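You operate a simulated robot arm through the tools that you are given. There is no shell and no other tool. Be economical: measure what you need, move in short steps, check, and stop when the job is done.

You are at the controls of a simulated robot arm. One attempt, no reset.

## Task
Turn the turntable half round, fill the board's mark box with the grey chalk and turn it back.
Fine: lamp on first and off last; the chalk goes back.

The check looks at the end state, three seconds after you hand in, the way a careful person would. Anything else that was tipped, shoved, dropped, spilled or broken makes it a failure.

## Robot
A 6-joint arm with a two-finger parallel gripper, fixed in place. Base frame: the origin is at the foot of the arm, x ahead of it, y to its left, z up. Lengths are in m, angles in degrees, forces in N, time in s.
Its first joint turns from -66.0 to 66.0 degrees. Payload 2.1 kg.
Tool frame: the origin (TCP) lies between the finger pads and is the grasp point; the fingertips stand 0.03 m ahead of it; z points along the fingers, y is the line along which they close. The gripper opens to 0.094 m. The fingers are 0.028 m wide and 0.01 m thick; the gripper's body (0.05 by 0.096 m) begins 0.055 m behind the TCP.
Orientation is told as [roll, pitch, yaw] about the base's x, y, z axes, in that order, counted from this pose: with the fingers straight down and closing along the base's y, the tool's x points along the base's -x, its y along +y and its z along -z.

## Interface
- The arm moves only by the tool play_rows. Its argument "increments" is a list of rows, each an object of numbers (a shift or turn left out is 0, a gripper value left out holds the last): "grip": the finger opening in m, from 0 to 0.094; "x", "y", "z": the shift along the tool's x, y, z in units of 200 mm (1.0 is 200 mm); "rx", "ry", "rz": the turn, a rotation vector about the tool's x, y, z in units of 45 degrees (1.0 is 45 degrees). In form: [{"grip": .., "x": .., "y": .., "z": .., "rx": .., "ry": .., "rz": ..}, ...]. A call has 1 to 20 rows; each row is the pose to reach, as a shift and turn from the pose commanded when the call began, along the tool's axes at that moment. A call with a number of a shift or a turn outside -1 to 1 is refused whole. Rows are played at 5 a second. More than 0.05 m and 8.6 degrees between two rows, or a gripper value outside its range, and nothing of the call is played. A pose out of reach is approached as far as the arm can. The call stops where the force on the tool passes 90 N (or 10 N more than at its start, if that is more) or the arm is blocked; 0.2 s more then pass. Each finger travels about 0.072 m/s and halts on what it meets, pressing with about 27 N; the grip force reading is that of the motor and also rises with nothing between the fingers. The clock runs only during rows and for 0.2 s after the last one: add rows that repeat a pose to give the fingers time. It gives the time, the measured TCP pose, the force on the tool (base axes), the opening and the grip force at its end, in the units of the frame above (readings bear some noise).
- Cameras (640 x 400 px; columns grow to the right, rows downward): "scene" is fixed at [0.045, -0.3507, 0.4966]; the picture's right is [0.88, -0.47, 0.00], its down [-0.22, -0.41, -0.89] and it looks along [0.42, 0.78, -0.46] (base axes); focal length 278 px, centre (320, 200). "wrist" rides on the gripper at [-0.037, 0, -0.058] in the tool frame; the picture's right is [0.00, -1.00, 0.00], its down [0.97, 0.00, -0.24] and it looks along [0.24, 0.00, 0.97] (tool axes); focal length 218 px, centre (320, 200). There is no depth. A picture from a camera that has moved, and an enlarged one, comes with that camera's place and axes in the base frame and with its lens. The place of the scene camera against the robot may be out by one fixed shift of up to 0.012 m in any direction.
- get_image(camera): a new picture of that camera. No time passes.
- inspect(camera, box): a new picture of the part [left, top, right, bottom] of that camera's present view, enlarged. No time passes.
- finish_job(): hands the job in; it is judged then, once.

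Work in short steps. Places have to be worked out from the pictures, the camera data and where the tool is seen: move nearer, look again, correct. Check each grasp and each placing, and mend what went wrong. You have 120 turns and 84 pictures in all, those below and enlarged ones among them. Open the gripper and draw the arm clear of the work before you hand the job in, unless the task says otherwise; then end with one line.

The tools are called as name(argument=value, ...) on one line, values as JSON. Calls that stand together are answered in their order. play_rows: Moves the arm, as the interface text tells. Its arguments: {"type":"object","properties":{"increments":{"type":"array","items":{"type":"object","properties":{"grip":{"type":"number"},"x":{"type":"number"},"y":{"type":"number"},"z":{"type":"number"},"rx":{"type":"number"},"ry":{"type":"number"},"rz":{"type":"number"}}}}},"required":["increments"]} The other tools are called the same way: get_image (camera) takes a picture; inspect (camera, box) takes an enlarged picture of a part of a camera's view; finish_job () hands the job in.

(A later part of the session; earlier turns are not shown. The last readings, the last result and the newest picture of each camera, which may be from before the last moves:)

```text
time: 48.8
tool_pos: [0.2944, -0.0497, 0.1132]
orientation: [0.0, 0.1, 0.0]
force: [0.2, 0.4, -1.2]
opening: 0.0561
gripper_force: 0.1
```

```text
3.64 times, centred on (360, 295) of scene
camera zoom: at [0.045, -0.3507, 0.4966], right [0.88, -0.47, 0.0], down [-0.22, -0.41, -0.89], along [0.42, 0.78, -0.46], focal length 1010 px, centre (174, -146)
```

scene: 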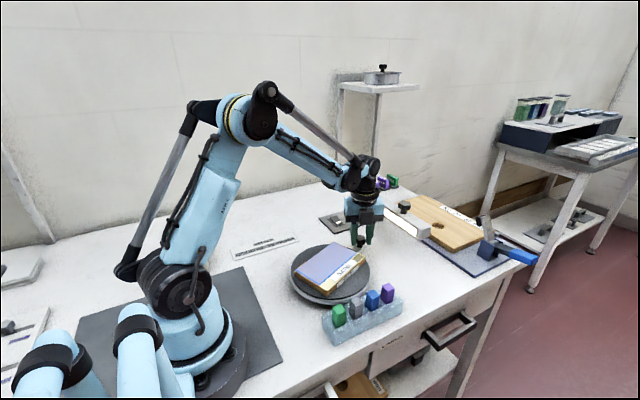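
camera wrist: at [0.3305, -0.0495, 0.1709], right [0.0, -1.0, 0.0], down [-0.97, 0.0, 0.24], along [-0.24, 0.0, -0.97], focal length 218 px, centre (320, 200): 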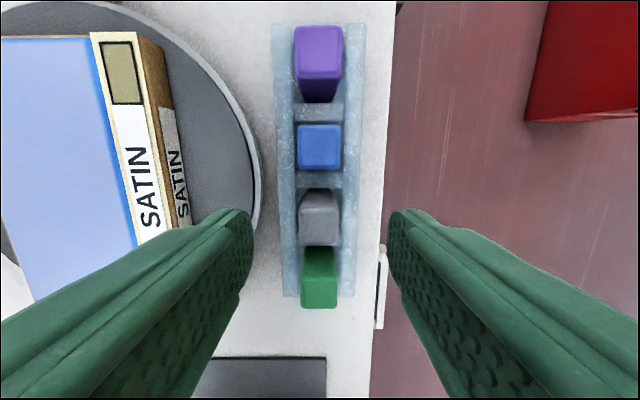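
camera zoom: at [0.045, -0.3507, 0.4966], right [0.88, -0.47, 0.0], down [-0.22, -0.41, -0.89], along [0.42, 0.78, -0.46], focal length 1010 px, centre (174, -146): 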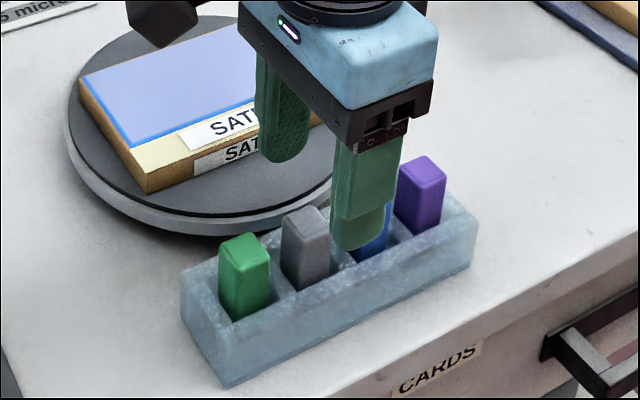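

Chalk confirmed at (0.293, -0.049). I lower to tip z≈0.052 and check clearance to the holder.

play_rows(increments=[{"z": 0.08}, {"z": 0.15}, {"z": 0.15}])

inspect(camera="scene", box=[310, 250, 410, 340])

get_image(camera="wrist")

```text
time: 49.6
tool_pos: [0.2949, -0.0484, 0.0844]
orientation: [0.0, 0.0, 0.0]
force: [-0.1, -0.2, -0.1]
opening: 0.0561
gripper_force: 0.0
```

```text
4.44 times, centred on (360, 295) of scene
camera zoom: at [0.045, -0.3507, 0.4966], right [0.88, -0.47, 0.0], down [-0.22, -0.41, -0.89], along [0.42, 0.78, -0.46], focal length 1235 px, centre (142, -222)
```

zoom: 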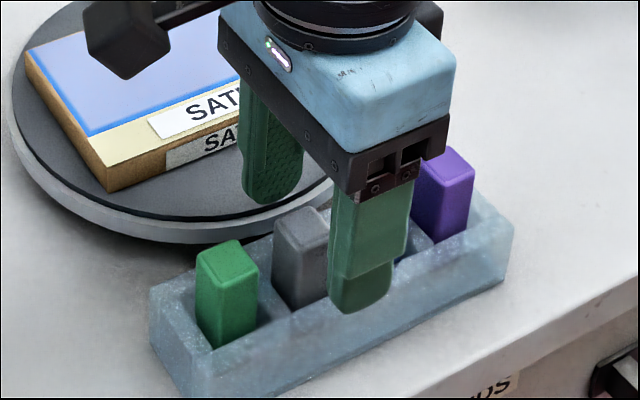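

```text
42 pictures are left
camera wrist: at [0.3303, -0.0501, 0.1408], right [0.0, -1.0, 0.0], down [-0.97, 0.0, 0.24], along [-0.24, 0.0, -0.97], focal length 218 px, centre (320, 200)
```

wrist: 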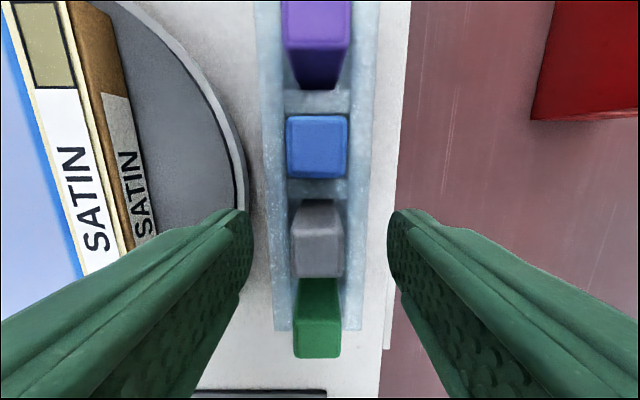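

Clear so far; holder top estimated ~0.038. I lower 7 mm more (tip ≈0.047) and close on the chalk.

play_rows(increments=[{"z": 0.035}, {"z": 0.035, "grip": 0.04}, {"z": 0.035, "grip": 0.026}, {"z": 0.035, "grip": 0.02}, {"z": 0.035, "grip": 0.01}, {"z": 0.035, "grip": 0.01}])

inspect(camera="scene", box=[310, 250, 410, 340])

get_image(camera="wrist")

```text
time: 51.0
tool_pos: [0.2944, -0.0495, 0.0759]
orientation: [-0.1, 0.0, -0.1]
force: [-0.4, -0.6, 0.5]
opening: 0.0197
gripper_force: 27.0
```

```text
4.44 times, centred on (360, 295) of scene
camera zoom: at [0.045, -0.3507, 0.4966], right [0.88, -0.47, 0.0], down [-0.22, -0.41, -0.89], along [0.42, 0.78, -0.46], focal length 1235 px, centre (142, -222)
```

zoom: 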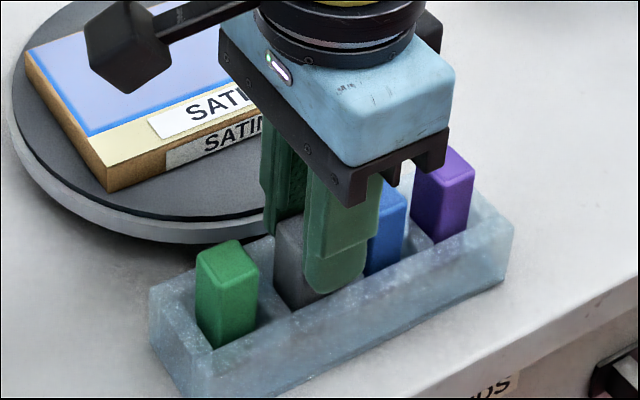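

```text
40 pictures are left
camera wrist: at [0.3306, -0.0505, 0.1342], right [0.0, -1.0, 0.0], down [-0.97, 0.0, 0.24], along [-0.24, 0.0, -0.97], focal length 218 px, centre (320, 200)
```

wrist: 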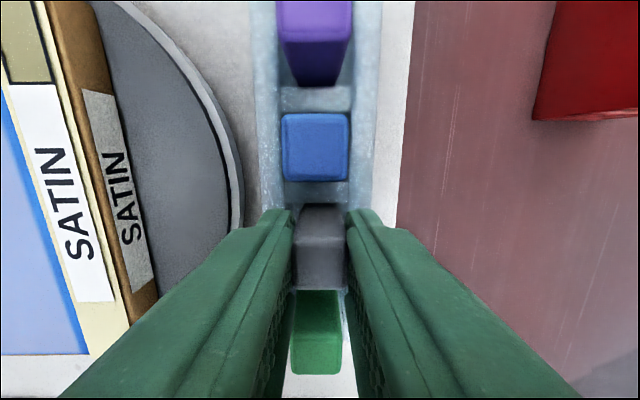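

Chalk gripped (19.7 mm, no side load) at (0.2945, -0.0492, 0.0762). I lift straight up.

play_rows(increments=[{"z": -0.1}, {"z": -0.2}, {"z": -0.35}, {"z": -0.5}, {"z": -0.6}, {"z": -0.6}])

get_image(camera="wrist")

inspect(camera="scene", box=[290, 190, 410, 340])

```text
time: 52.4
tool_pos: [0.2922, -0.0493, 0.1987]
orientation: [0.0, 0.0, 0.1]
force: [-0.4, 0.8, -0.4]
opening: 0.0193
gripper_force: 27.0
```

```text
39 pictures are left
camera wrist: at [0.33, -0.0499, 0.2562], right [0.0, -1.0, 0.0], down [-0.97, 0.0, 0.24], along [-0.24, 0.0, -0.97], focal length 218 px, centre (320, 200)
```

wrist: 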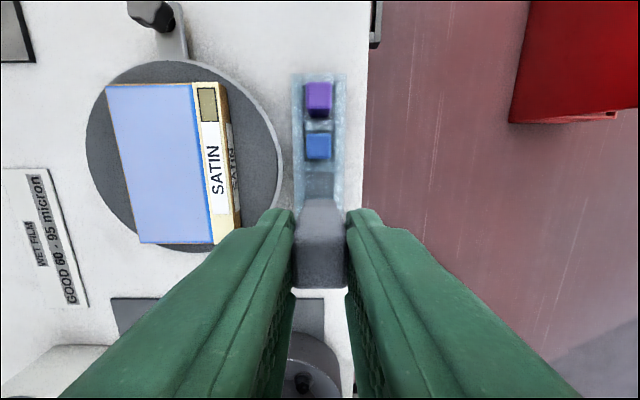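

```text
2.67 times, centred on (350, 265) of scene
camera zoom: at [0.045, -0.3507, 0.4966], right [0.88, -0.47, 0.0], down [-0.22, -0.41, -0.89], along [0.42, 0.78, -0.46], focal length 741 px, centre (240, 27)
```

zoom: 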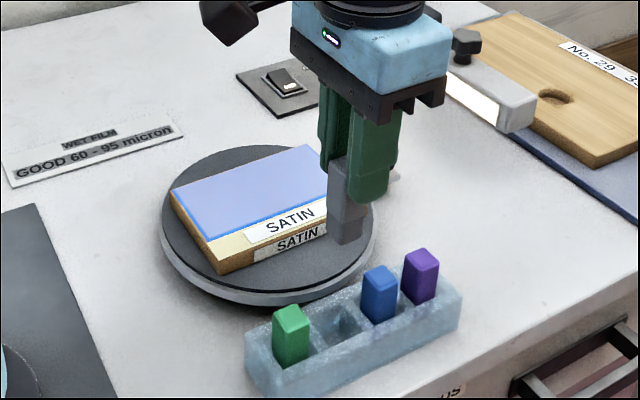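

Chalk held, protruding ~35 mm below the tips. Four views agree on the mark box at (0.3653, 0.0473, 0.0525), about 29 × 17 mm; I move above it at current height.

play_rows(increments=[{"x": -0.09, "y": 0.12}, {"x": -0.18, "y": 0.24}, {"x": -0.27, "y": 0.36}, {"x": -0.359, "y": 0.4825}, {"x": -0.359, "y": 0.4825, "z": 0.15}, {"x": -0.359, "y": 0.4825, "z": 0.3}, {"x": -0.359, "y": 0.4825, "z": 0.3}])

get_image(camera="wrist")

inspect(camera="scene", box=[300, 200, 400, 300])

```text
time: 54.0
tool_pos: [0.3659, 0.0457, 0.139]
orientation: [0.1, 0.0, -0.1]
force: [0.1, -0.8, -0.9]
opening: 0.0196
gripper_force: 27.4
```

```text
37 pictures are left
camera wrist: at [0.4031, 0.0447, 0.1945], right [0.0, -1.0, 0.0], down [-0.97, 0.0, 0.24], along [-0.24, 0.0, -0.97], focal length 218 px, centre (320, 200)
```

wrist: 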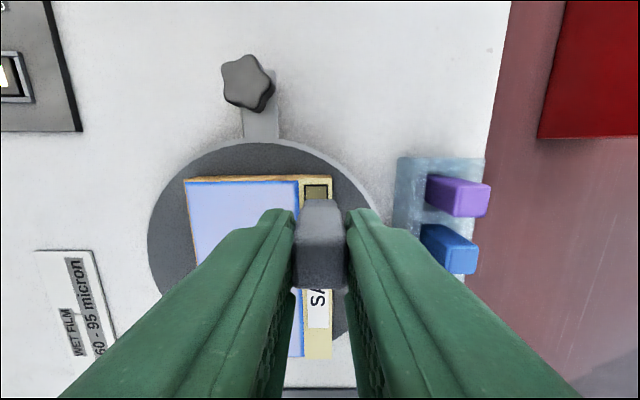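

```text
4.00 times, centred on (350, 250) of scene
camera zoom: at [0.045, -0.3507, 0.4966], right [0.88, -0.47, 0.0], down [-0.22, -0.41, -0.89], along [0.42, 0.78, -0.46], focal length 1112 px, centre (200, 0)
```

zoom: 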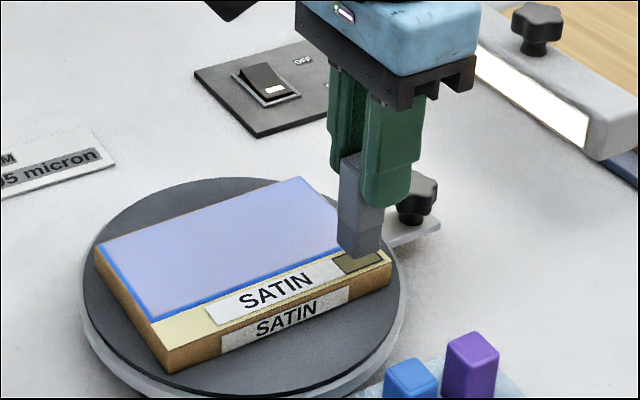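

inspect(camera="wrist", box=[270, 160, 370, 240])

```text
5.00 times, centred on (320, 200) of wrist
camera zoom: at [0.4031, 0.0447, 0.1945], right [0.0, -1.0, 0.0], down [-0.97, 0.0, 0.24], along [-0.24, 0.0, -0.97], focal length 1091 px, centre (320, 200)
```

zoom: 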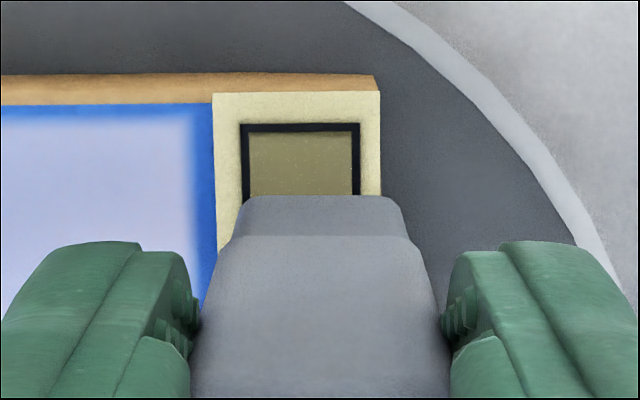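

Box centre lies about 2.5 mm to +y of the chalk. I correct y and lower close to contact.

play_rows(increments=[{"y": 0.012}, {"y": 0.012, "z": 0.04}, {"y": 0.012, "z": 0.07}, {"y": 0.012, "z": 0.07}])

inspect(camera="wrist", box=[270, 160, 370, 240])

inspect(camera="scene", box=[330, 220, 400, 280])

```text
time: 55.0
tool_pos: [0.3644, 0.0499, 0.1226]
orientation: [0.0, -0.1, 0.0]
force: [0.1, -0.7, 8.1]
opening: 0.0194
gripper_force: 27.7
```

```text
5.00 times, centred on (320, 200) of wrist
camera zoom: at [0.4015, 0.0493, 0.1808], right [0.0, -1.0, 0.0], down [-0.97, 0.0, 0.24], along [-0.24, 0.0, -0.97], focal length 1091 px, centre (320, 200)
```

zoom: 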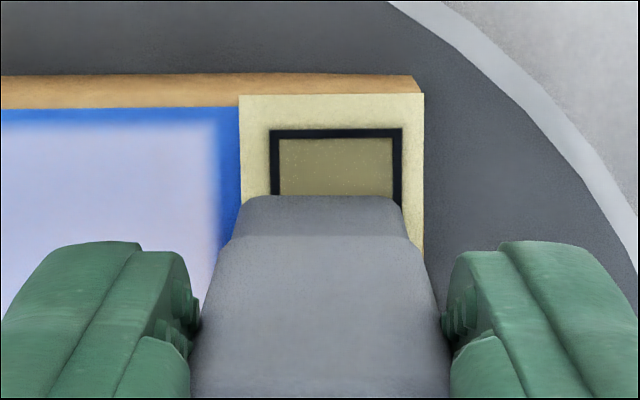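

```text
6.67 times, centred on (365, 250) of scene
camera zoom: at [0.045, -0.3507, 0.4966], right [0.88, -0.47, 0.0], down [-0.22, -0.41, -0.89], along [0.42, 0.78, -0.46], focal length 1852 px, centre (20, -133)
```

zoom: 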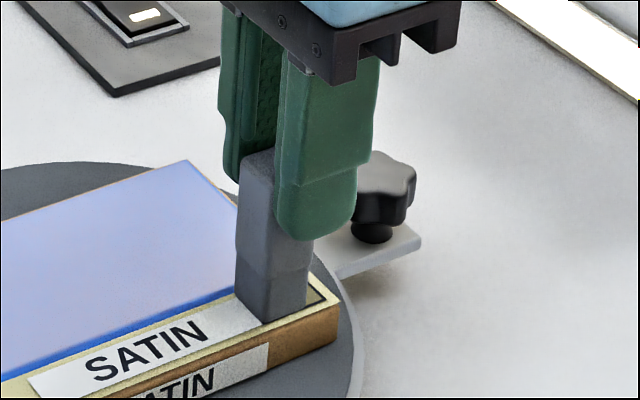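

Already light contact (8 N): chalk base is 70 mm below the TCP. Chalk sits 2 mm too far +y and ~3 mm too far -x; I lift to see whether and how it marked.

play_rows(increments=[{"z": -0.05}, {"z": -0.15, "x": 0.1}, {"z": -0.2, "x": 0.2}, {"z": -0.2, "x": 0.2}])

inspect(camera="wrist", box=[270, 120, 370, 200])

```text
time: 56.0
tool_pos: [0.325, 0.0518, 0.1619]
orientation: [0.0, 0.0, -0.1]
force: [-0.5, -0.6, -0.1]
opening: 0.0198
gripper_force: 27.1
```

```text
5.00 times, centred on (320, 160) of wrist
camera zoom: at [0.3623, 0.0501, 0.2194], right [0.0, -1.0, 0.0], down [-0.97, 0.0, 0.24], along [-0.24, 0.0, -0.97], focal length 1091 px, centre (320, 400)
```

zoom: 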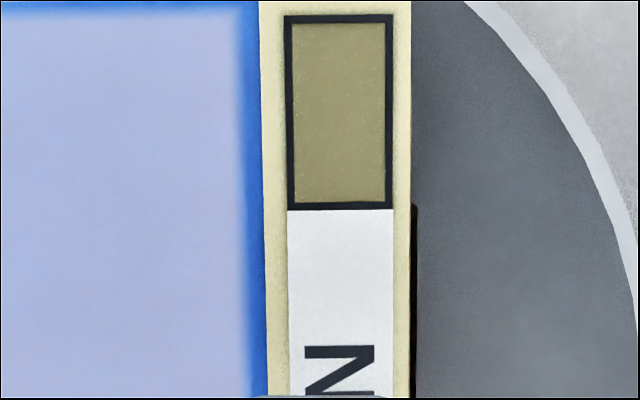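

No mark from the light touch, so I have a clean view: box centre (0.3647, 0.0473), outer 27.6 × 15.9 mm. I return to hover just above it for a visual alignment.

play_rows(increments=[{"x": -0.1, "y": -0.014}, {"x": -0.21, "y": -0.014, "z": 0.05}, {"x": -0.21, "y": -0.014, "z": 0.15}, {"x": -0.21, "y": -0.014, "z": 0.17}, {"x": -0.21, "y": -0.014, "z": 0.17}])

inspect(camera="wrist", box=[270, 160, 370, 240])

```text
time: 57.2
tool_pos: [0.3643, 0.0486, 0.1297]
orientation: [-0.1, 0.0, 0.0]
force: [1.1, -0.3, 0.0]
opening: 0.0199
gripper_force: 27.2
```

```text
5.00 times, centred on (320, 200) of wrist
camera zoom: at [0.4028, 0.0479, 0.1863], right [0.0, -1.0, 0.0], down [-0.97, 0.0, 0.24], along [-0.24, 0.0, -0.97], focal length 1091 px, centre (320, 200)
```

zoom: 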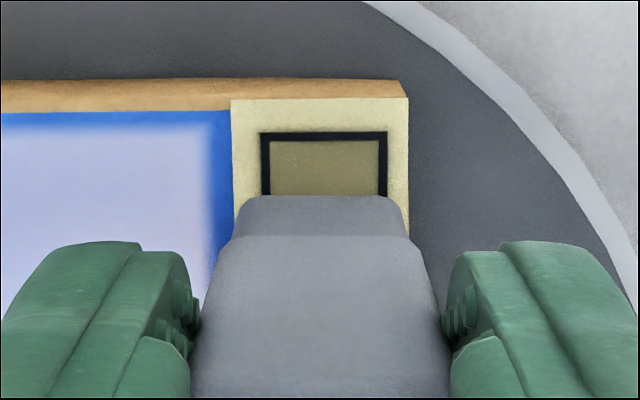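

Alignment in y is within 0.7 mm. I press down with a small correction, then make gentle strokes of ±4 mm along the box.

play_rows(increments=[{"x": -0.01, "y": -0.003, "z": 0.02}, {"x": -0.01, "y": -0.003, "z": 0.038}, {"x": -0.02, "y": -0.003, "z": 0.04}, {"x": -0.03, "y": -0.003, "z": 0.04}, {"x": -0.02, "y": -0.003, "z": 0.04}, {"x": -0.01, "y": -0.003, "z": 0.04}, {"x": 0.0, "y": -0.003, "z": 0.04}, {"x": 0.01, "y": -0.003, "z": 0.04}])

inspect(camera="scene", box=[330, 220, 400, 280])

```text
time: 59.0
tool_pos: [0.3643, 0.0454, 0.1201]
orientation: [0.0, -0.2, -0.1]
force: [7.7, -2.0, 19.4]
opening: 0.0195
gripper_force: 27.5
```

```text
6.67 times, centred on (365, 250) of scene
camera zoom: at [0.045, -0.3507, 0.4966], right [0.88, -0.47, 0.0], down [-0.22, -0.41, -0.89], along [0.42, 0.78, -0.46], focal length 1852 px, centre (20, -133)
```

zoom: 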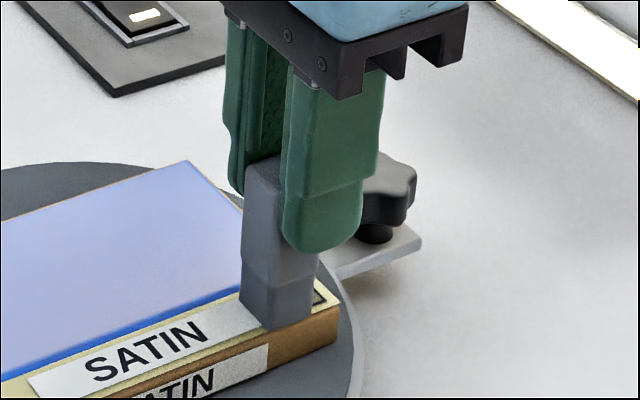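

In contact with 19 N. I lift and back off to look at the mark.

play_rows(increments=[{"z": -0.06}, {"z": -0.15, "x": 0.1}, {"z": -0.2, "x": 0.2}, {"z": -0.2, "x": 0.2}])

inspect(camera="wrist", box=[270, 120, 370, 200])

```text
time: 60.0
tool_pos: [0.3224, 0.0478, 0.1595]
orientation: [0.0, -0.1, 0.0]
force: [-0.7, -0.5, -0.6]
opening: 0.0199
gripper_force: 26.9
```

```text
5.00 times, centred on (320, 160) of wrist
camera zoom: at [0.3593, 0.0464, 0.2165], right [0.0, -1.0, 0.0], down [-0.97, 0.0, 0.24], along [-0.24, 0.0, -0.97], focal length 1091 px, centre (320, 400)
```

zoom: 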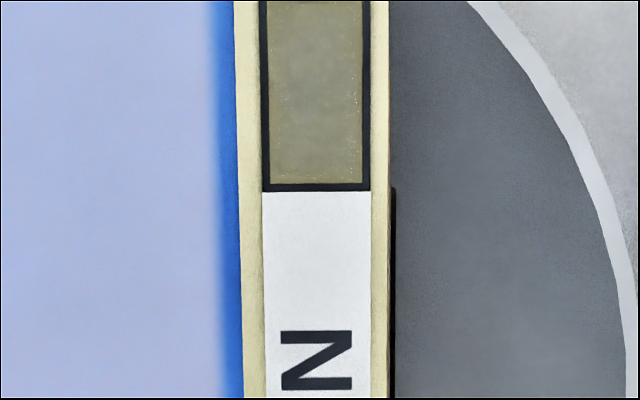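

A faint grey shading has started inside the box. I back off a bit more to see the whole box.

inspect(camera="wrist", box=[300, 110, 350, 170])

```text
6.67 times, centred on (325, 140) of wrist
camera zoom: at [0.3593, 0.0464, 0.2165], right [0.0, -1.0, 0.0], down [-0.97, 0.0, 0.24], along [-0.24, 0.0, -0.97], focal length 1455 px, centre (287, 600)
```

zoom: 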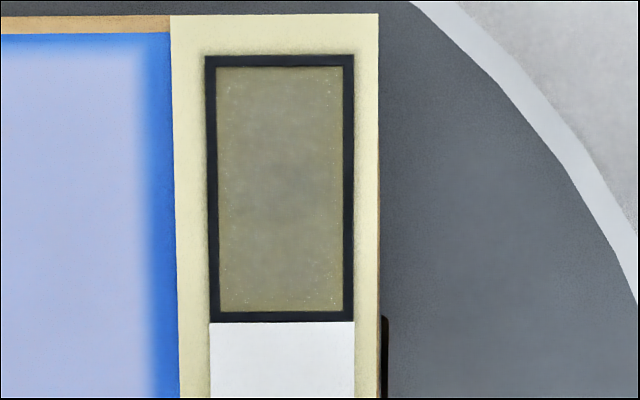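

The deposit is centred and builds up with rubbing, nothing outside the box. I do a longer rub over ±7 mm × ±2.5 mm.

play_rows(increments=[{"x": -0.11, "y": 0.003}, {"x": -0.22, "y": 0.003, "z": 0.1}, {"x": -0.22, "y": 0.003, "z": 0.18}, {"x": -0.22, "y": 0.003, "z": 0.202}, {"x": -0.24, "y": 0.003, "z": 0.202}, {"x": -0.255, "y": 0.003, "z": 0.202}, {"x": -0.255, "y": 0.015, "z": 0.202}, {"x": -0.235, "y": 0.015, "z": 0.202}, {"x": -0.215, "y": 0.015, "z": 0.202}, {"x": -0.195, "y": 0.015, "z": 0.202}, {"x": -0.185, "y": 0.015, "z": 0.202}, {"x": -0.185, "y": 0.003, "z": 0.202}, {"x": -0.185, "y": -0.01, "z": 0.202}, {"x": -0.205, "y": -0.01, "z": 0.202}, {"x": -0.225, "y": -0.01, "z": 0.202}, {"x": -0.245, "y": -0.01, "z": 0.202}, {"x": -0.255, "y": -0.01, "z": 0.202}, {"x": -0.255, "y": 0.003, "z": 0.202}, {"x": -0.235, "y": 0.003, "z": 0.202}, {"x": -0.215, "y": 0.003, "z": 0.202}])

play_rows(increments=[{"z": -0.06}, {"z": -0.15, "x": 0.1}, {"z": -0.2, "x": 0.2}, {"z": -0.2, "x": 0.2}])

inspect(camera="wrist", box=[300, 110, 350, 170])

```text
time: 64.2
tool_pos: [0.3671, 0.0464, 0.1205]
orientation: [-0.1, -0.1, 0.0]
force: [6.7, -4.9, 21.5]
opening: 0.0198
gripper_force: 27.0
```

```text
time: 65.2
tool_pos: [0.3281, 0.0469, 0.1619]
orientation: [0.0, 0.0, 0.1]
force: [0.8, -0.2, 0.6]
opening: 0.0195
gripper_force: 27.0
```

```text
6.67 times, centred on (325, 140) of wrist
camera zoom: at [0.3643, 0.0453, 0.2182], right [0.0, -1.0, 0.0], down [-0.97, 0.0, 0.24], along [-0.24, 0.0, -0.97], focal length 1455 px, centre (287, 600)
```

zoom: 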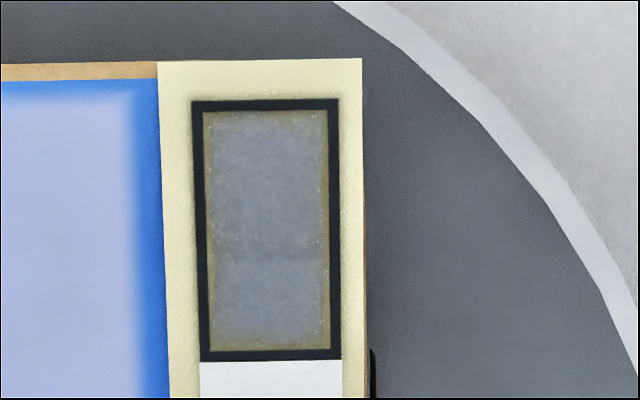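

Nearly filled; only a thin rim is thinner. One more rub with slightly wider strokes.

play_rows(increments=[{"x": -0.1, "y": 0.01}, {"x": -0.197, "y": 0.01, "z": 0.1}, {"x": -0.197, "y": 0.01, "z": 0.185}, {"x": -0.197, "y": 0.01, "z": 0.207}, {"x": -0.22, "y": 0.01, "z": 0.207}, {"x": -0.24, "y": 0.01, "z": 0.207}, {"x": -0.24, "y": 0.028, "z": 0.207}, {"x": -0.22, "y": 0.028, "z": 0.207}, {"x": -0.2, "y": 0.028, "z": 0.207}, {"x": -0.18, "y": 0.028, "z": 0.207}, {"x": -0.157, "y": 0.028, "z": 0.207}, {"x": -0.157, "y": 0.01, "z": 0.207}, {"x": -0.157, "y": -0.008, "z": 0.207}, {"x": -0.18, "y": -0.008, "z": 0.207}, {"x": -0.2, "y": -0.008, "z": 0.207}, {"x": -0.22, "y": -0.008, "z": 0.207}, {"x": -0.24, "y": -0.008, "z": 0.207}, {"x": -0.24, "y": 0.01, "z": 0.207}, {"x": -0.22, "y": 0.01, "z": 0.207}, {"x": -0.197, "y": 0.01, "z": 0.207}])

play_rows(increments=[{"z": -0.06}, {"z": -0.15, "x": 0.1}, {"z": -0.2, "x": 0.2}, {"z": -0.2, "x": 0.2}])

inspect(camera="wrist", box=[300, 110, 350, 170])

```text
time: 69.4
tool_pos: [0.3659, 0.0486, 0.1192]
orientation: [0.0, 0.0, 0.1]
force: [1.9, 1.1, 4.0]
opening: 0.0196
gripper_force: 27.0
```

```text
time: 70.4
tool_pos: [0.3258, 0.0478, 0.1592]
orientation: [0.0, 0.1, 0.0]
force: [-0.4, 0.6, -0.1]
opening: 0.0196
gripper_force: 27.2
```

```text
6.67 times, centred on (325, 140) of wrist
camera zoom: at [0.3623, 0.0478, 0.2165], right [0.0, -1.0, 0.0], down [-0.97, 0.0, 0.24], along [-0.24, 0.0, -0.97], focal length 1455 px, centre (287, 600)
```

zoom: 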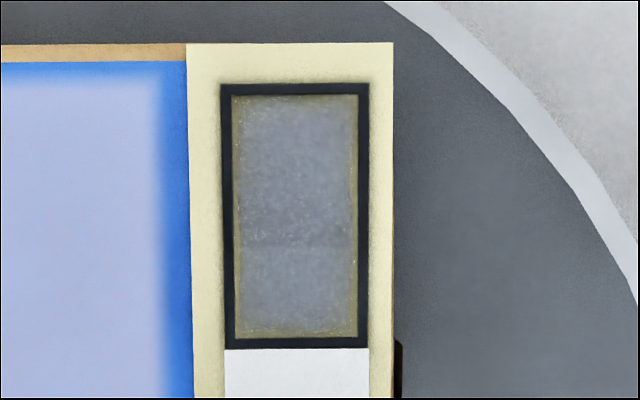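

Box well filled. Now I carry the chalk back above its slot at (0.2945, -0.0492), going up to z≈0.20 first.

play_rows(increments=[{"z": -0.12}, {"z": -0.205, "x": 0.03, "y": -0.08}, {"z": -0.205, "x": 0.07, "y": -0.2}, {"z": -0.205, "x": 0.11, "y": -0.33}, {"z": -0.205, "x": 0.154, "y": -0.44}, {"z": -0.205, "x": 0.154, "y": -0.485}, {"z": -0.205, "x": 0.154, "y": -0.485}])

play_rows(increments=[{"z": 0.1}, {"z": 0.2}, {"z": 0.26}, {"z": 0.26}])

get_image(camera="wrist")

inspect(camera="scene", box=[310, 240, 410, 340])

```text
time: 72.0
tool_pos: [0.2953, -0.0487, 0.1997]
orientation: [0.0, -0.1, 0.1]
force: [0.5, 0.4, 0.4]
opening: 0.0196
gripper_force: 27.0
```

```text
time: 73.0
tool_pos: [0.2954, -0.0464, 0.1489]
orientation: [0.0, 0.0, 0.1]
force: [0.2, 0.5, 0.1]
opening: 0.0197
gripper_force: 26.9
```

```text
25 pictures are left
camera wrist: at [0.3319, -0.0477, 0.2055], right [0.0, -1.0, 0.0], down [-0.97, 0.0, 0.24], along [-0.24, 0.0, -0.97], focal length 218 px, centre (320, 200)
```

wrist: 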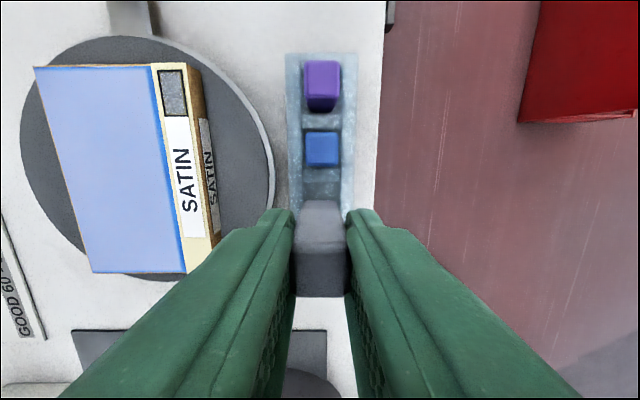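

```text
4.00 times, centred on (360, 290) of scene
camera zoom: at [0.045, -0.3507, 0.4966], right [0.88, -0.47, 0.0], down [-0.22, -0.41, -0.89], along [0.42, 0.78, -0.46], focal length 1112 px, centre (160, -160)
```

zoom: 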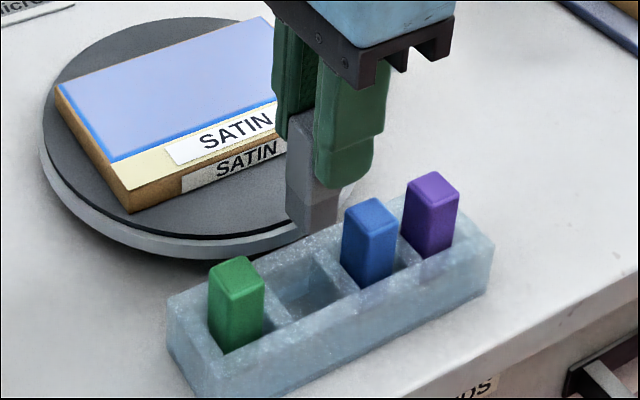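

Tool is ~1.5 mm off in x and 2 mm in y relative to the pick-up pose. I correct and descend to just above the holder.

play_rows(increments=[{"x": 0.006, "y": -0.009, "z": 0.05}, {"x": 0.006, "y": -0.009, "z": 0.12}, {"x": 0.006, "y": -0.009, "z": 0.14}, {"x": 0.006, "y": -0.009, "z": 0.14}])

inspect(camera="wrist", box=[260, 60, 380, 220])

inspect(camera="scene", box=[330, 260, 400, 330])

```text
time: 74.0
tool_pos: [0.2956, -0.0485, 0.1199]
orientation: [0.0, 0.0, 0.1]
force: [0.4, -0.4, 0.6]
opening: 0.0199
gripper_force: 27.3
```

```text
2.50 times, centred on (320, 140) of wrist
camera zoom: at [0.3318, -0.0498, 0.1774], right [0.0, -1.0, 0.0], down [-0.97, 0.0, 0.24], along [-0.24, 0.0, -0.97], focal length 546 px, centre (320, 350)
```

zoom: 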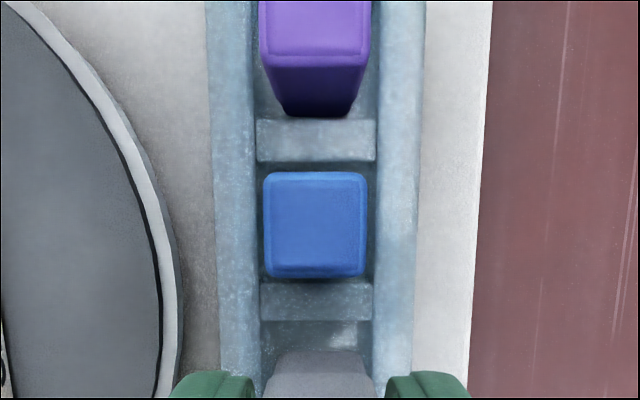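

```text
5.71 times, centred on (365, 295) of scene
camera zoom: at [0.045, -0.3507, 0.4966], right [0.88, -0.47, 0.0], down [-0.22, -0.41, -0.89], along [0.42, 0.78, -0.46], focal length 1588 px, centre (63, -343)
```

zoom: 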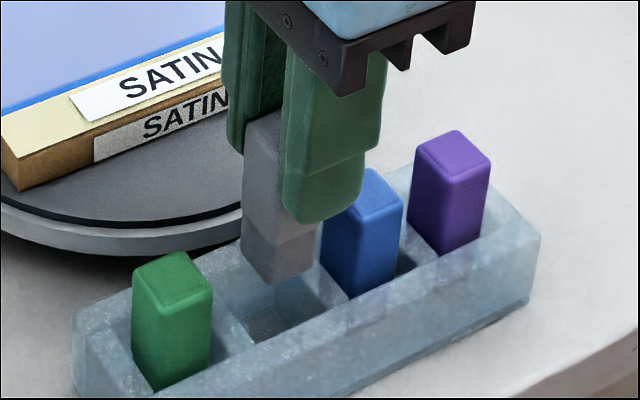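

Chalk is over its slot with ~4 mm margin each way. I descend straight, watching force.

play_rows(increments=[{"z": 0.04}, {"z": 0.08}, {"z": 0.12}, {"z": 0.16}, {"z": 0.16}])

play_rows(increments=[{"z": 0.02}, {"z": 0.04}, {"z": 0.048}, {"z": 0.048}])

inspect(camera="scene", box=[330, 260, 400, 330])

```text
time: 75.2
tool_pos: [0.2961, -0.0494, 0.0866]
orientation: [0.0, 0.0, 0.0]
force: [-0.4, 0.6, -0.4]
opening: 0.0196
gripper_force: 27.5
```

```text
time: 76.2
tool_pos: [0.2957, -0.0504, 0.0782]
orientation: [0.0, 0.0, 0.0]
force: [0.5, 0.1, -0.7]
opening: 0.0196
gripper_force: 27.0
```

```text
5.71 times, centred on (365, 295) of scene
camera zoom: at [0.045, -0.3507, 0.4966], right [0.88, -0.47, 0.0], down [-0.22, -0.41, -0.89], along [0.42, 0.78, -0.46], focal length 1588 px, centre (63, -343)
```

zoom: 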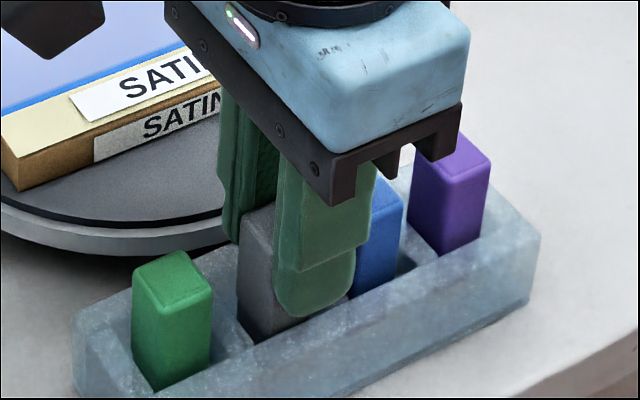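

Inside the slot, no contact yet. I lower 3 mm more, release, and rise.

play_rows(increments=[{"z": 0.008}, {"z": 0.015}, {"z": 0.015}])

play_rows(increments=[{"grip": 0.025}, {"grip": 0.035}, {"grip": 0.05}, {"grip": 0.056}, {"grip": 0.056, "z": -0.1}, {"z": -0.3}, {"z": -0.5}, {"z": -0.75}, {"z": -0.75}])

get_image(camera="wrist")

inspect(camera="scene", box=[310, 230, 420, 340])

```text
time: 77.0
tool_pos: [0.2963, -0.0493, 0.075]
orientation: [0.1, 0.0, 0.0]
force: [0.6, 0.2, -0.8]
opening: 0.0196
gripper_force: 26.8
```

```text
time: 79.0
tool_pos: [0.2972, -0.0538, 0.2253]
orientation: [0.0, -0.1, 0.0]
force: [0.8, -0.2, 0.0]
opening: 0.0561
gripper_force: 0.0
```

```text
20 pictures are left
camera wrist: at [0.3342, -0.0538, 0.2818], right [0.0, -1.0, 0.0], down [-0.97, 0.0, 0.24], along [-0.24, 0.0, -0.97], focal length 218 px, centre (320, 200)
```

wrist: 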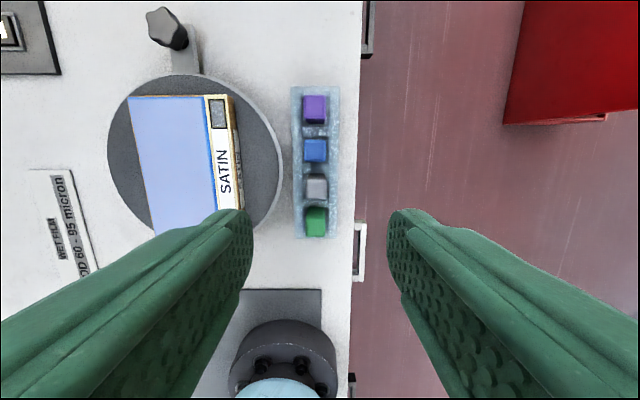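

```text
3.64 times, centred on (365, 285) of scene
camera zoom: at [0.045, -0.3507, 0.4966], right [0.88, -0.47, 0.0], down [-0.22, -0.41, -0.89], along [0.42, 0.78, -0.46], focal length 1010 px, centre (156, -109)
```

zoom: 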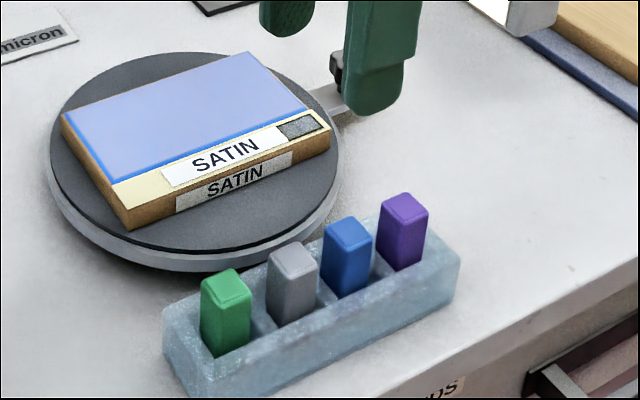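

Chalk is back upright in its slot. Now to the knob at (0.436, 0.0885): move over it at safe height and turn the wrist to yaw -135°.

play_rows(increments=[{"x": -0.1, "y": 0.1}, {"x": -0.2, "y": 0.2}, {"x": -0.3, "y": 0.3}, {"x": -0.4, "y": 0.4}, {"x": -0.5, "y": 0.5}, {"x": -0.6, "y": 0.6}, {"x": -0.695, "y": 0.71}, {"x": -0.695, "y": 0.71}])

play_rows(increments=[{"rz": 0.19}, {"rz": 0.38}, {"rz": 0.57}, {"rz": 0.76}, {"rz": 0.95}, {"rz": 1.0}])

play_rows(increments=[{"rz": 0.19}, {"rz": 0.38}, {"rz": 0.57}, {"rz": 0.76}, {"rz": 0.95}, {"rz": 1.0}])

play_rows(increments=[{"rz": 0.19}, {"rz": 0.38}, {"rz": 0.57}, {"rz": 0.76}, {"rz": 0.95}, {"rz": 1.0}, {"rz": 1.0}])

get_image(camera="wrist")

```text
time: 80.8
tool_pos: [0.4342, 0.0918, 0.227]
orientation: [0.1, 0.0, 0.0]
force: [-0.4, 0.4, 0.3]
opening: 0.0558
gripper_force: 0.0
```

```text
time: 82.2
tool_pos: [0.4349, 0.0913, 0.2247]
orientation: [0.0, -0.1, -45.0]
force: [-0.4, 0.5, 0.6]
opening: 0.0563
gripper_force: 0.0
```

```text
time: 83.6
tool_pos: [0.4342, 0.092, 0.227]
orientation: [0.0, 0.1, -90.1]
force: [-0.3, -0.1, -0.4]
opening: 0.0562
gripper_force: 0.0
```

```text
time: 85.2
tool_pos: [0.4338, 0.0915, 0.2238]
orientation: [0.1, 0.0, -135.0]
force: [0.7, 0.5, -0.2]
opening: 0.056
gripper_force: 0.0
```

```text
18 pictures are left
camera wrist: at [0.4074, 0.0662, 0.2825], right [-0.71, 0.71, 0.0], down [0.69, 0.69, 0.24], along [0.17, 0.17, -0.97], focal length 218 px, centre (320, 200)
```

wrist: 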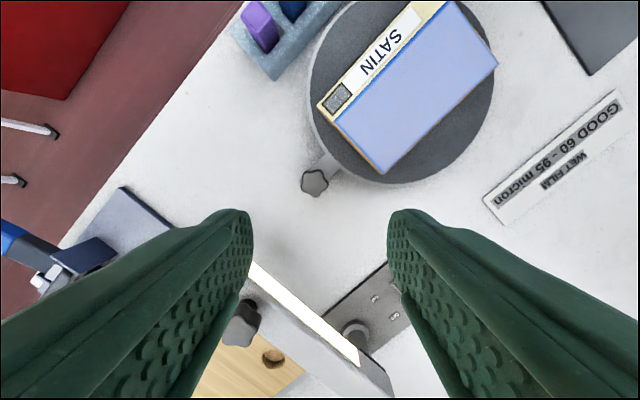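

Knob in view; I correct ~4 mm and lower to z≈0.075 around it.

play_rows(increments=[{"x": -0.006, "y": 0.02, "z": 0.15, "grip": 0.054}, {"x": -0.006, "y": 0.02, "z": 0.35}, {"x": -0.006, "y": 0.02, "z": 0.55}, {"x": -0.006, "y": 0.02, "z": 0.7}, {"x": -0.006, "y": 0.02, "z": 0.75}, {"x": -0.006, "y": 0.02, "z": 0.75}])

get_image(camera="wrist")

```text
time: 86.6
tool_pos: [0.4367, 0.0869, 0.0757]
orientation: [0.0, 0.0, -135.0]
force: [-0.2, 0.8, 0.6]
opening: 0.054
gripper_force: 0.0
```

```text
17 pictures are left
camera wrist: at [0.4098, 0.0606, 0.1332], right [-0.71, 0.71, 0.0], down [0.69, 0.69, 0.24], along [0.17, 0.17, -0.97], focal length 218 px, centre (320, 200)
```

wrist: 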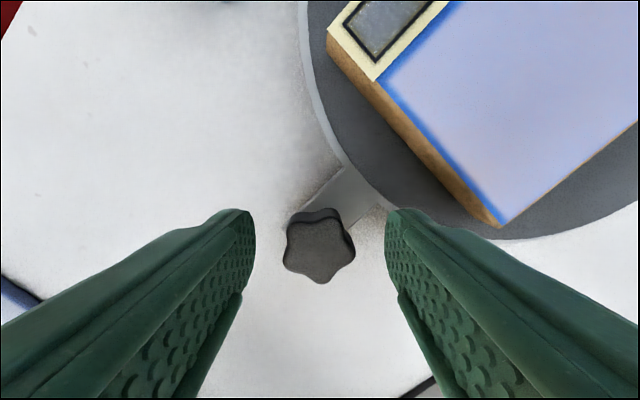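

Knob centred between the fingers. I lower 8 mm and close.

play_rows(increments=[{"z": 0.02}, {"z": 0.04}, {"z": 0.04, "grip": 0.04}, {"z": 0.04, "grip": 0.03}, {"z": 0.04, "grip": 0.02}, {"z": 0.04, "grip": 0.02}])

get_image(camera="wrist")

```text
time: 88.0
tool_pos: [0.4365, 0.0871, 0.0678]
orientation: [0.0, 0.0, -135.2]
force: [3.6, 0.5, -4.3]
opening: 0.0294
gripper_force: 45.3
```

```text
16 pictures are left
camera wrist: at [0.4095, 0.0609, 0.1247], right [-0.71, 0.71, 0.0], down [0.69, 0.69, 0.24], along [0.17, 0.17, -0.97], focal length 218 px, centre (320, 200)
```

wrist: 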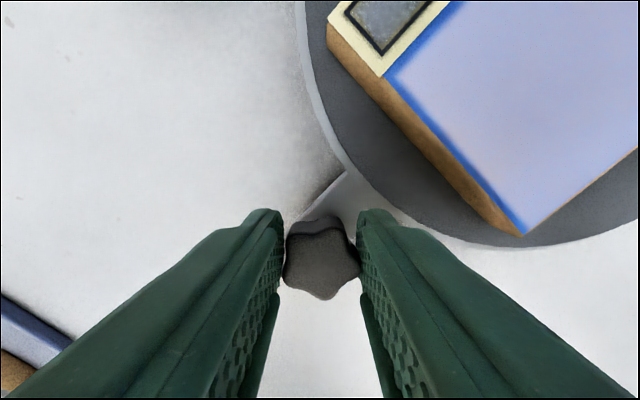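

Firm grip with low load. I crank back counter-clockwise the same way, 45° at a time.

play_rows(increments=[{"x": 0.0381, "y": -0.04, "rz": -0.1111}, {"x": 0.0725, "y": -0.0831, "rz": -0.2222}, {"x": 0.1031, "y": -0.129, "rz": -0.3333}, {"x": 0.1295, "y": -0.1775, "rz": -0.4444}, {"x": 0.1516, "y": -0.228, "rz": -0.5556}, {"x": 0.1693, "y": -0.2803, "rz": -0.6667}, {"x": 0.1823, "y": -0.334, "rz": -0.7778}, {"x": 0.1905, "y": -0.3886, "rz": -0.8889}, {"x": 0.194, "y": -0.4436, "rz": -1.0}, {"x": 0.194, "y": -0.4436, "rz": -1.0}])

```text
time: 90.2
tool_pos: [0.4006, 0.1786, 0.0678]
orientation: [-0.1, -0.1, -89.9]
force: [-13.5, -13.5, 4.5]
opening: 0.0297
gripper_force: 45.0
```

Smooth. Next 45° with a 0.7 mm inward correction.

play_rows(increments=[{"x": 0.0351, "y": -0.043, "rz": -0.1111}, {"x": 0.069, "y": -0.0866, "rz": -0.2222}, {"x": 0.0996, "y": -0.1325, "rz": -0.3333}, {"x": 0.126, "y": -0.181, "rz": -0.4444}, {"x": 0.1481, "y": -0.2315, "rz": -0.5556}, {"x": 0.1658, "y": -0.2838, "rz": -0.6667}, {"x": 0.1788, "y": -0.3375, "rz": -0.7778}, {"x": 0.187, "y": -0.3921, "rz": -0.8889}, {"x": 0.1905, "y": -0.4471, "rz": -1.0}, {"x": 0.1905, "y": -0.4471, "rz": -1.0}])

play_rows(increments=[{"x": 0.0381, "y": -0.04, "rz": -0.1111}, {"x": 0.0725, "y": -0.0831, "rz": -0.2222}, {"x": 0.1031, "y": -0.129, "rz": -0.3333}, {"x": 0.1295, "y": -0.1775, "rz": -0.4444}, {"x": 0.1516, "y": -0.228, "rz": -0.5556}, {"x": 0.1693, "y": -0.2803, "rz": -0.6667}, {"x": 0.1823, "y": -0.334, "rz": -0.7778}, {"x": 0.1905, "y": -0.3886, "rz": -0.8889}, {"x": 0.194, "y": -0.4436, "rz": -1.0}, {"x": 0.194, "y": -0.4436, "rz": -1.0}])

```text
time: 92.4
tool_pos: [0.31, 0.2174, 0.0677]
orientation: [0.0, 0.0, -44.9]
force: [-0.6, -11.5, -35.0]
opening: 0.0296
gripper_force: 45.4
```

```text
time: 94.6
tool_pos: [0.2214, 0.1821, 0.0694]
orientation: [-0.2, -0.1, 0.1]
force: [10.3, -11.5, -34.5]
opening: 0.0298
gripper_force: 45.0
```

45° remaining; I continue with small radial and z corrections.

play_rows(increments=[{"x": 0.0351, "y": -0.043, "z": 0.005, "rz": -0.1111}, {"x": 0.069, "y": -0.0866, "z": 0.0075, "rz": -0.2222}, {"x": 0.0996, "y": -0.1325, "z": 0.0075, "rz": -0.3333}, {"x": 0.126, "y": -0.181, "z": 0.0075, "rz": -0.4444}, {"x": 0.1481, "y": -0.2315, "z": 0.0075, "rz": -0.5556}, {"x": 0.1658, "y": -0.2838, "z": 0.0075, "rz": -0.6667}, {"x": 0.1788, "y": -0.3375, "z": 0.0075, "rz": -0.7778}, {"x": 0.187, "y": -0.3921, "z": 0.0075, "rz": -0.8889}, {"x": 0.1905, "y": -0.4471, "z": 0.0075, "rz": -1.0}, {"x": 0.1905, "y": -0.4471, "z": 0.0075, "rz": -1.0}])

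inspect(camera="scene", box=[220, 220, 420, 360])

```text
time: 96.8
tool_pos: [0.1834, 0.0929, 0.0643]
orientation: [0.3, 0.2, 45.0]
force: [-14.7, 2.9, -17.3]
opening: 0.0297
gripper_force: 44.8
```

```text
2.86 times, centred on (320, 290) of scene
camera zoom: at [0.0451, -0.3507, 0.4966], right [0.88, -0.47, 0.0], down [-0.22, -0.41, -0.89], along [0.42, 0.78, -0.46], focal length 794 px, centre (320, -57)
```

zoom: 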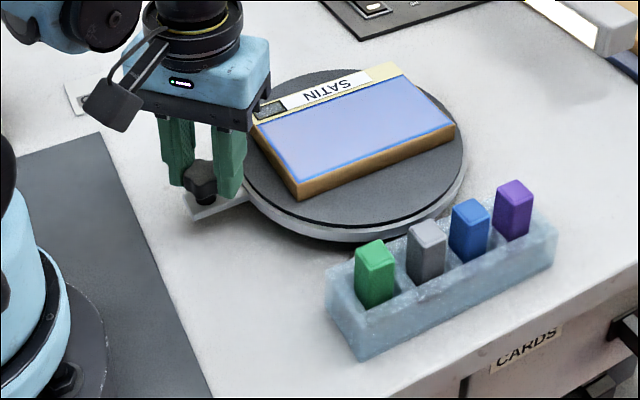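

The board matches its original position in this view. I release, rise, and compare closely.

play_rows(increments=[{"grip": 0.045}, {"grip": 0.056}, {"grip": 0.056}, {"grip": 0.056, "z": -0.1}, {"z": -0.3}, {"z": -0.5}, {"z": -0.7}, {"z": -0.9}, {"z": -0.9}])

inspect(camera="scene", box=[220, 220, 420, 360])

```text
time: 98.8
tool_pos: [0.1824, 0.0941, 0.248]
orientation: [-0.1, 0.0, 45.1]
force: [1.0, -0.5, -1.0]
opening: 0.0559
gripper_force: 0.1
```

```text
2.86 times, centred on (320, 290) of scene
camera zoom: at [0.045, -0.3507, 0.4966], right [0.88, -0.47, 0.0], down [-0.22, -0.41, -0.89], along [0.42, 0.78, -0.46], focal length 794 px, centre (320, -57)
```

zoom: 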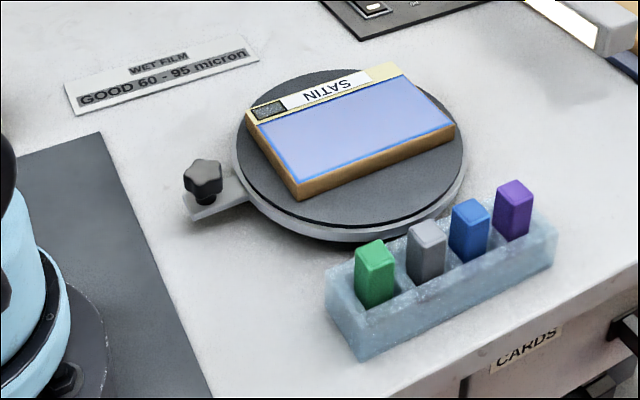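

Turntable is exactly as at the start. Now lamp off: turn to yaw 0, close the fingers, and travel high to above the rocker's OFF half (0.456, 0.312).

play_rows(increments=[{"rz": 0.19, "grip": 0.02}, {"rz": 0.38, "grip": 0.0}, {"rz": 0.57}, {"rz": 0.76}, {"rz": 0.95}, {"rz": 1.0}])

play_rows(increments=[{"x": -0.12, "y": 0.1}, {"x": -0.24, "y": 0.2}, {"x": -0.36, "y": 0.3}, {"x": -0.48, "y": 0.4}, {"x": -0.6, "y": 0.5}, {"x": -0.7, "y": 0.56}, {"x": -0.7, "y": 0.56}])

play_rows(increments=[{"x": -0.12, "y": 0.1}, {"x": -0.24, "y": 0.2}, {"x": -0.36, "y": 0.3}, {"x": -0.48, "y": 0.4}, {"x": -0.6, "y": 0.5}, {"x": -0.665, "y": 0.53}, {"x": -0.665, "y": 0.53, "z": 0.2}, {"x": -0.665, "y": 0.53, "z": 0.4}, {"x": -0.665, "y": 0.53, "z": 0.6}, {"x": -0.665, "y": 0.53, "z": 0.75}, {"x": -0.665, "y": 0.53, "z": 0.75}])

get_image(camera="wrist")

```text
time: 100.2
tool_pos: [0.1831, 0.0934, 0.2463]
orientation: [0.0, 0.0, -0.2]
force: [-0.8, 0.4, 0.7]
opening: 0.0001
gripper_force: 27.0
```

```text
time: 101.8
tool_pos: [0.3236, 0.2028, 0.2453]
orientation: [0.0, 0.0, 0.0]
force: [0.6, -0.3, -0.5]
opening: 0.0
gripper_force: 27.5
```

```text
time: 104.2
tool_pos: [0.4571, 0.3115, 0.0948]
orientation: [0.0, 0.0, 0.0]
force: [-0.4, 1.0, -0.1]
opening: 0.0
gripper_force: 27.3
out of reach, approached as far as the arm can: row 6
```

```text
13 pictures are left
camera wrist: at [0.4931, 0.3102, 0.1527], right [0.0, -1.0, 0.0], down [-0.97, 0.0, 0.24], along [-0.24, 0.0, -0.97], focal length 218 px, centre (320, 200)
```

wrist: 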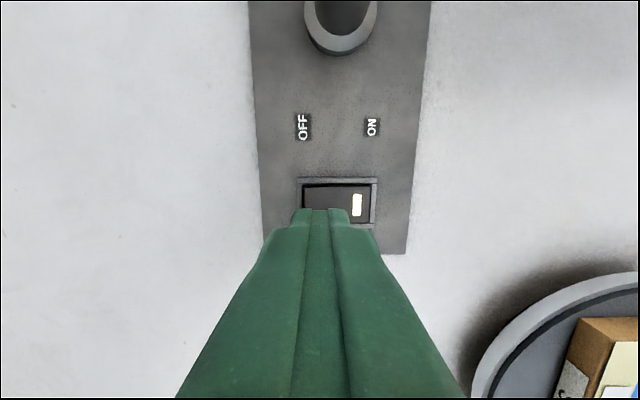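

Fingertips are over the OFF half. I lower to just above, then press in small steps.

play_rows(increments=[{"z": 0.08}, {"z": 0.16}, {"z": 0.2}, {"z": 0.22}, {"z": 0.24}, {"z": 0.24}])

inspect(camera="scene", box=[310, 170, 430, 240])

```text
time: 105.6
tool_pos: [0.4569, 0.3096, 0.0476]
orientation: [-0.1, -0.1, 0.0]
force: [0.4, -0.2, 0.2]
opening: 0.0001
gripper_force: 27.3
```

```text
5.33 times, centred on (370, 205) of scene
camera zoom: at [0.045, -0.3507, 0.4966], right [0.88, -0.47, 0.0], down [-0.22, -0.41, -0.89], along [0.42, 0.78, -0.46], focal length 1482 px, centre (53, 173)
```

zoom: 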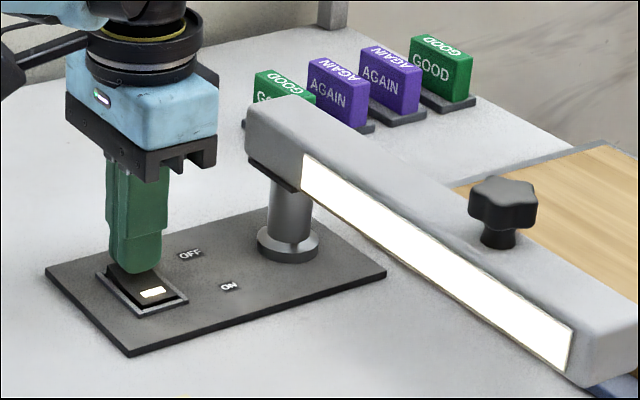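

play_rows(increments=[{"z": 0.007}, {"z": 0.014}, {"z": 0.018}, {"z": 0.018}])

inspect(camera="scene", box=[310, 170, 430, 240])

```text
time: 106.6
tool_pos: [0.4563, 0.31, 0.046]
orientation: [0.0, 0.1, 0.0]
force: [0.6, -1.1, 0.0]
opening: 0.0
gripper_force: 26.6
```

```text
5.33 times, centred on (370, 205) of scene
camera zoom: at [0.045, -0.3507, 0.4966], right [0.88, -0.47, 0.0], down [-0.22, -0.41, -0.89], along [0.42, 0.78, -0.46], focal length 1482 px, centre (53, 173)
```

zoom: 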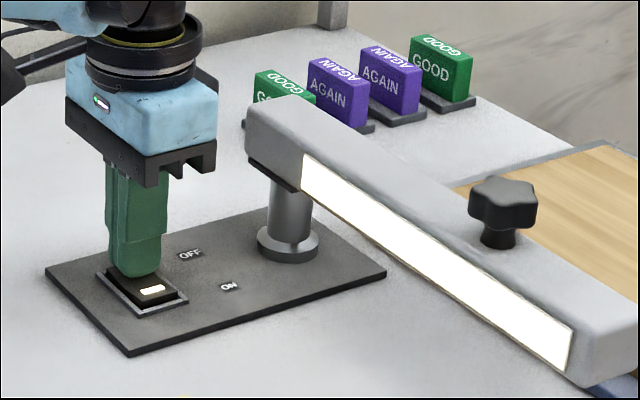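

The rocker is tilting but the lamp is still lit; I press a little deeper, stepwise.

play_rows(increments=[{"z": 0.006}, {"z": 0.012}, {"z": 0.016}, {"z": 0.016}])

inspect(camera="scene", box=[310, 170, 430, 240])

```text
time: 107.6
tool_pos: [0.4561, 0.3117, 0.0432]
orientation: [0.0, 0.0, 0.0]
force: [-4.7, 4.6, 71.0]
opening: 0.0001
gripper_force: 26.9
```

```text
5.33 times, centred on (370, 205) of scene
camera zoom: at [0.0447, -0.3509, 0.4965], right [0.88, -0.47, 0.0], down [-0.22, -0.41, -0.89], along [0.42, 0.78, -0.46], focal length 1482 px, centre (53, 173)
```

zoom: 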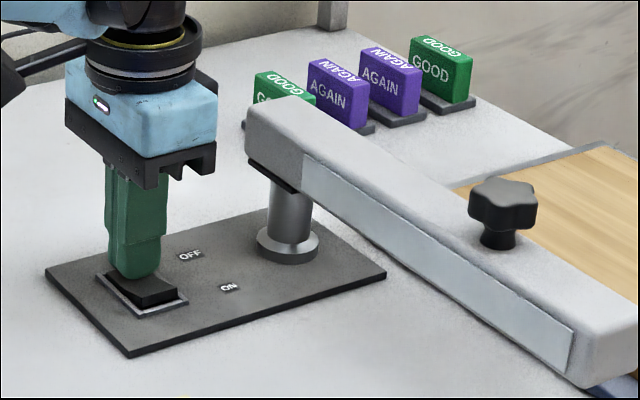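

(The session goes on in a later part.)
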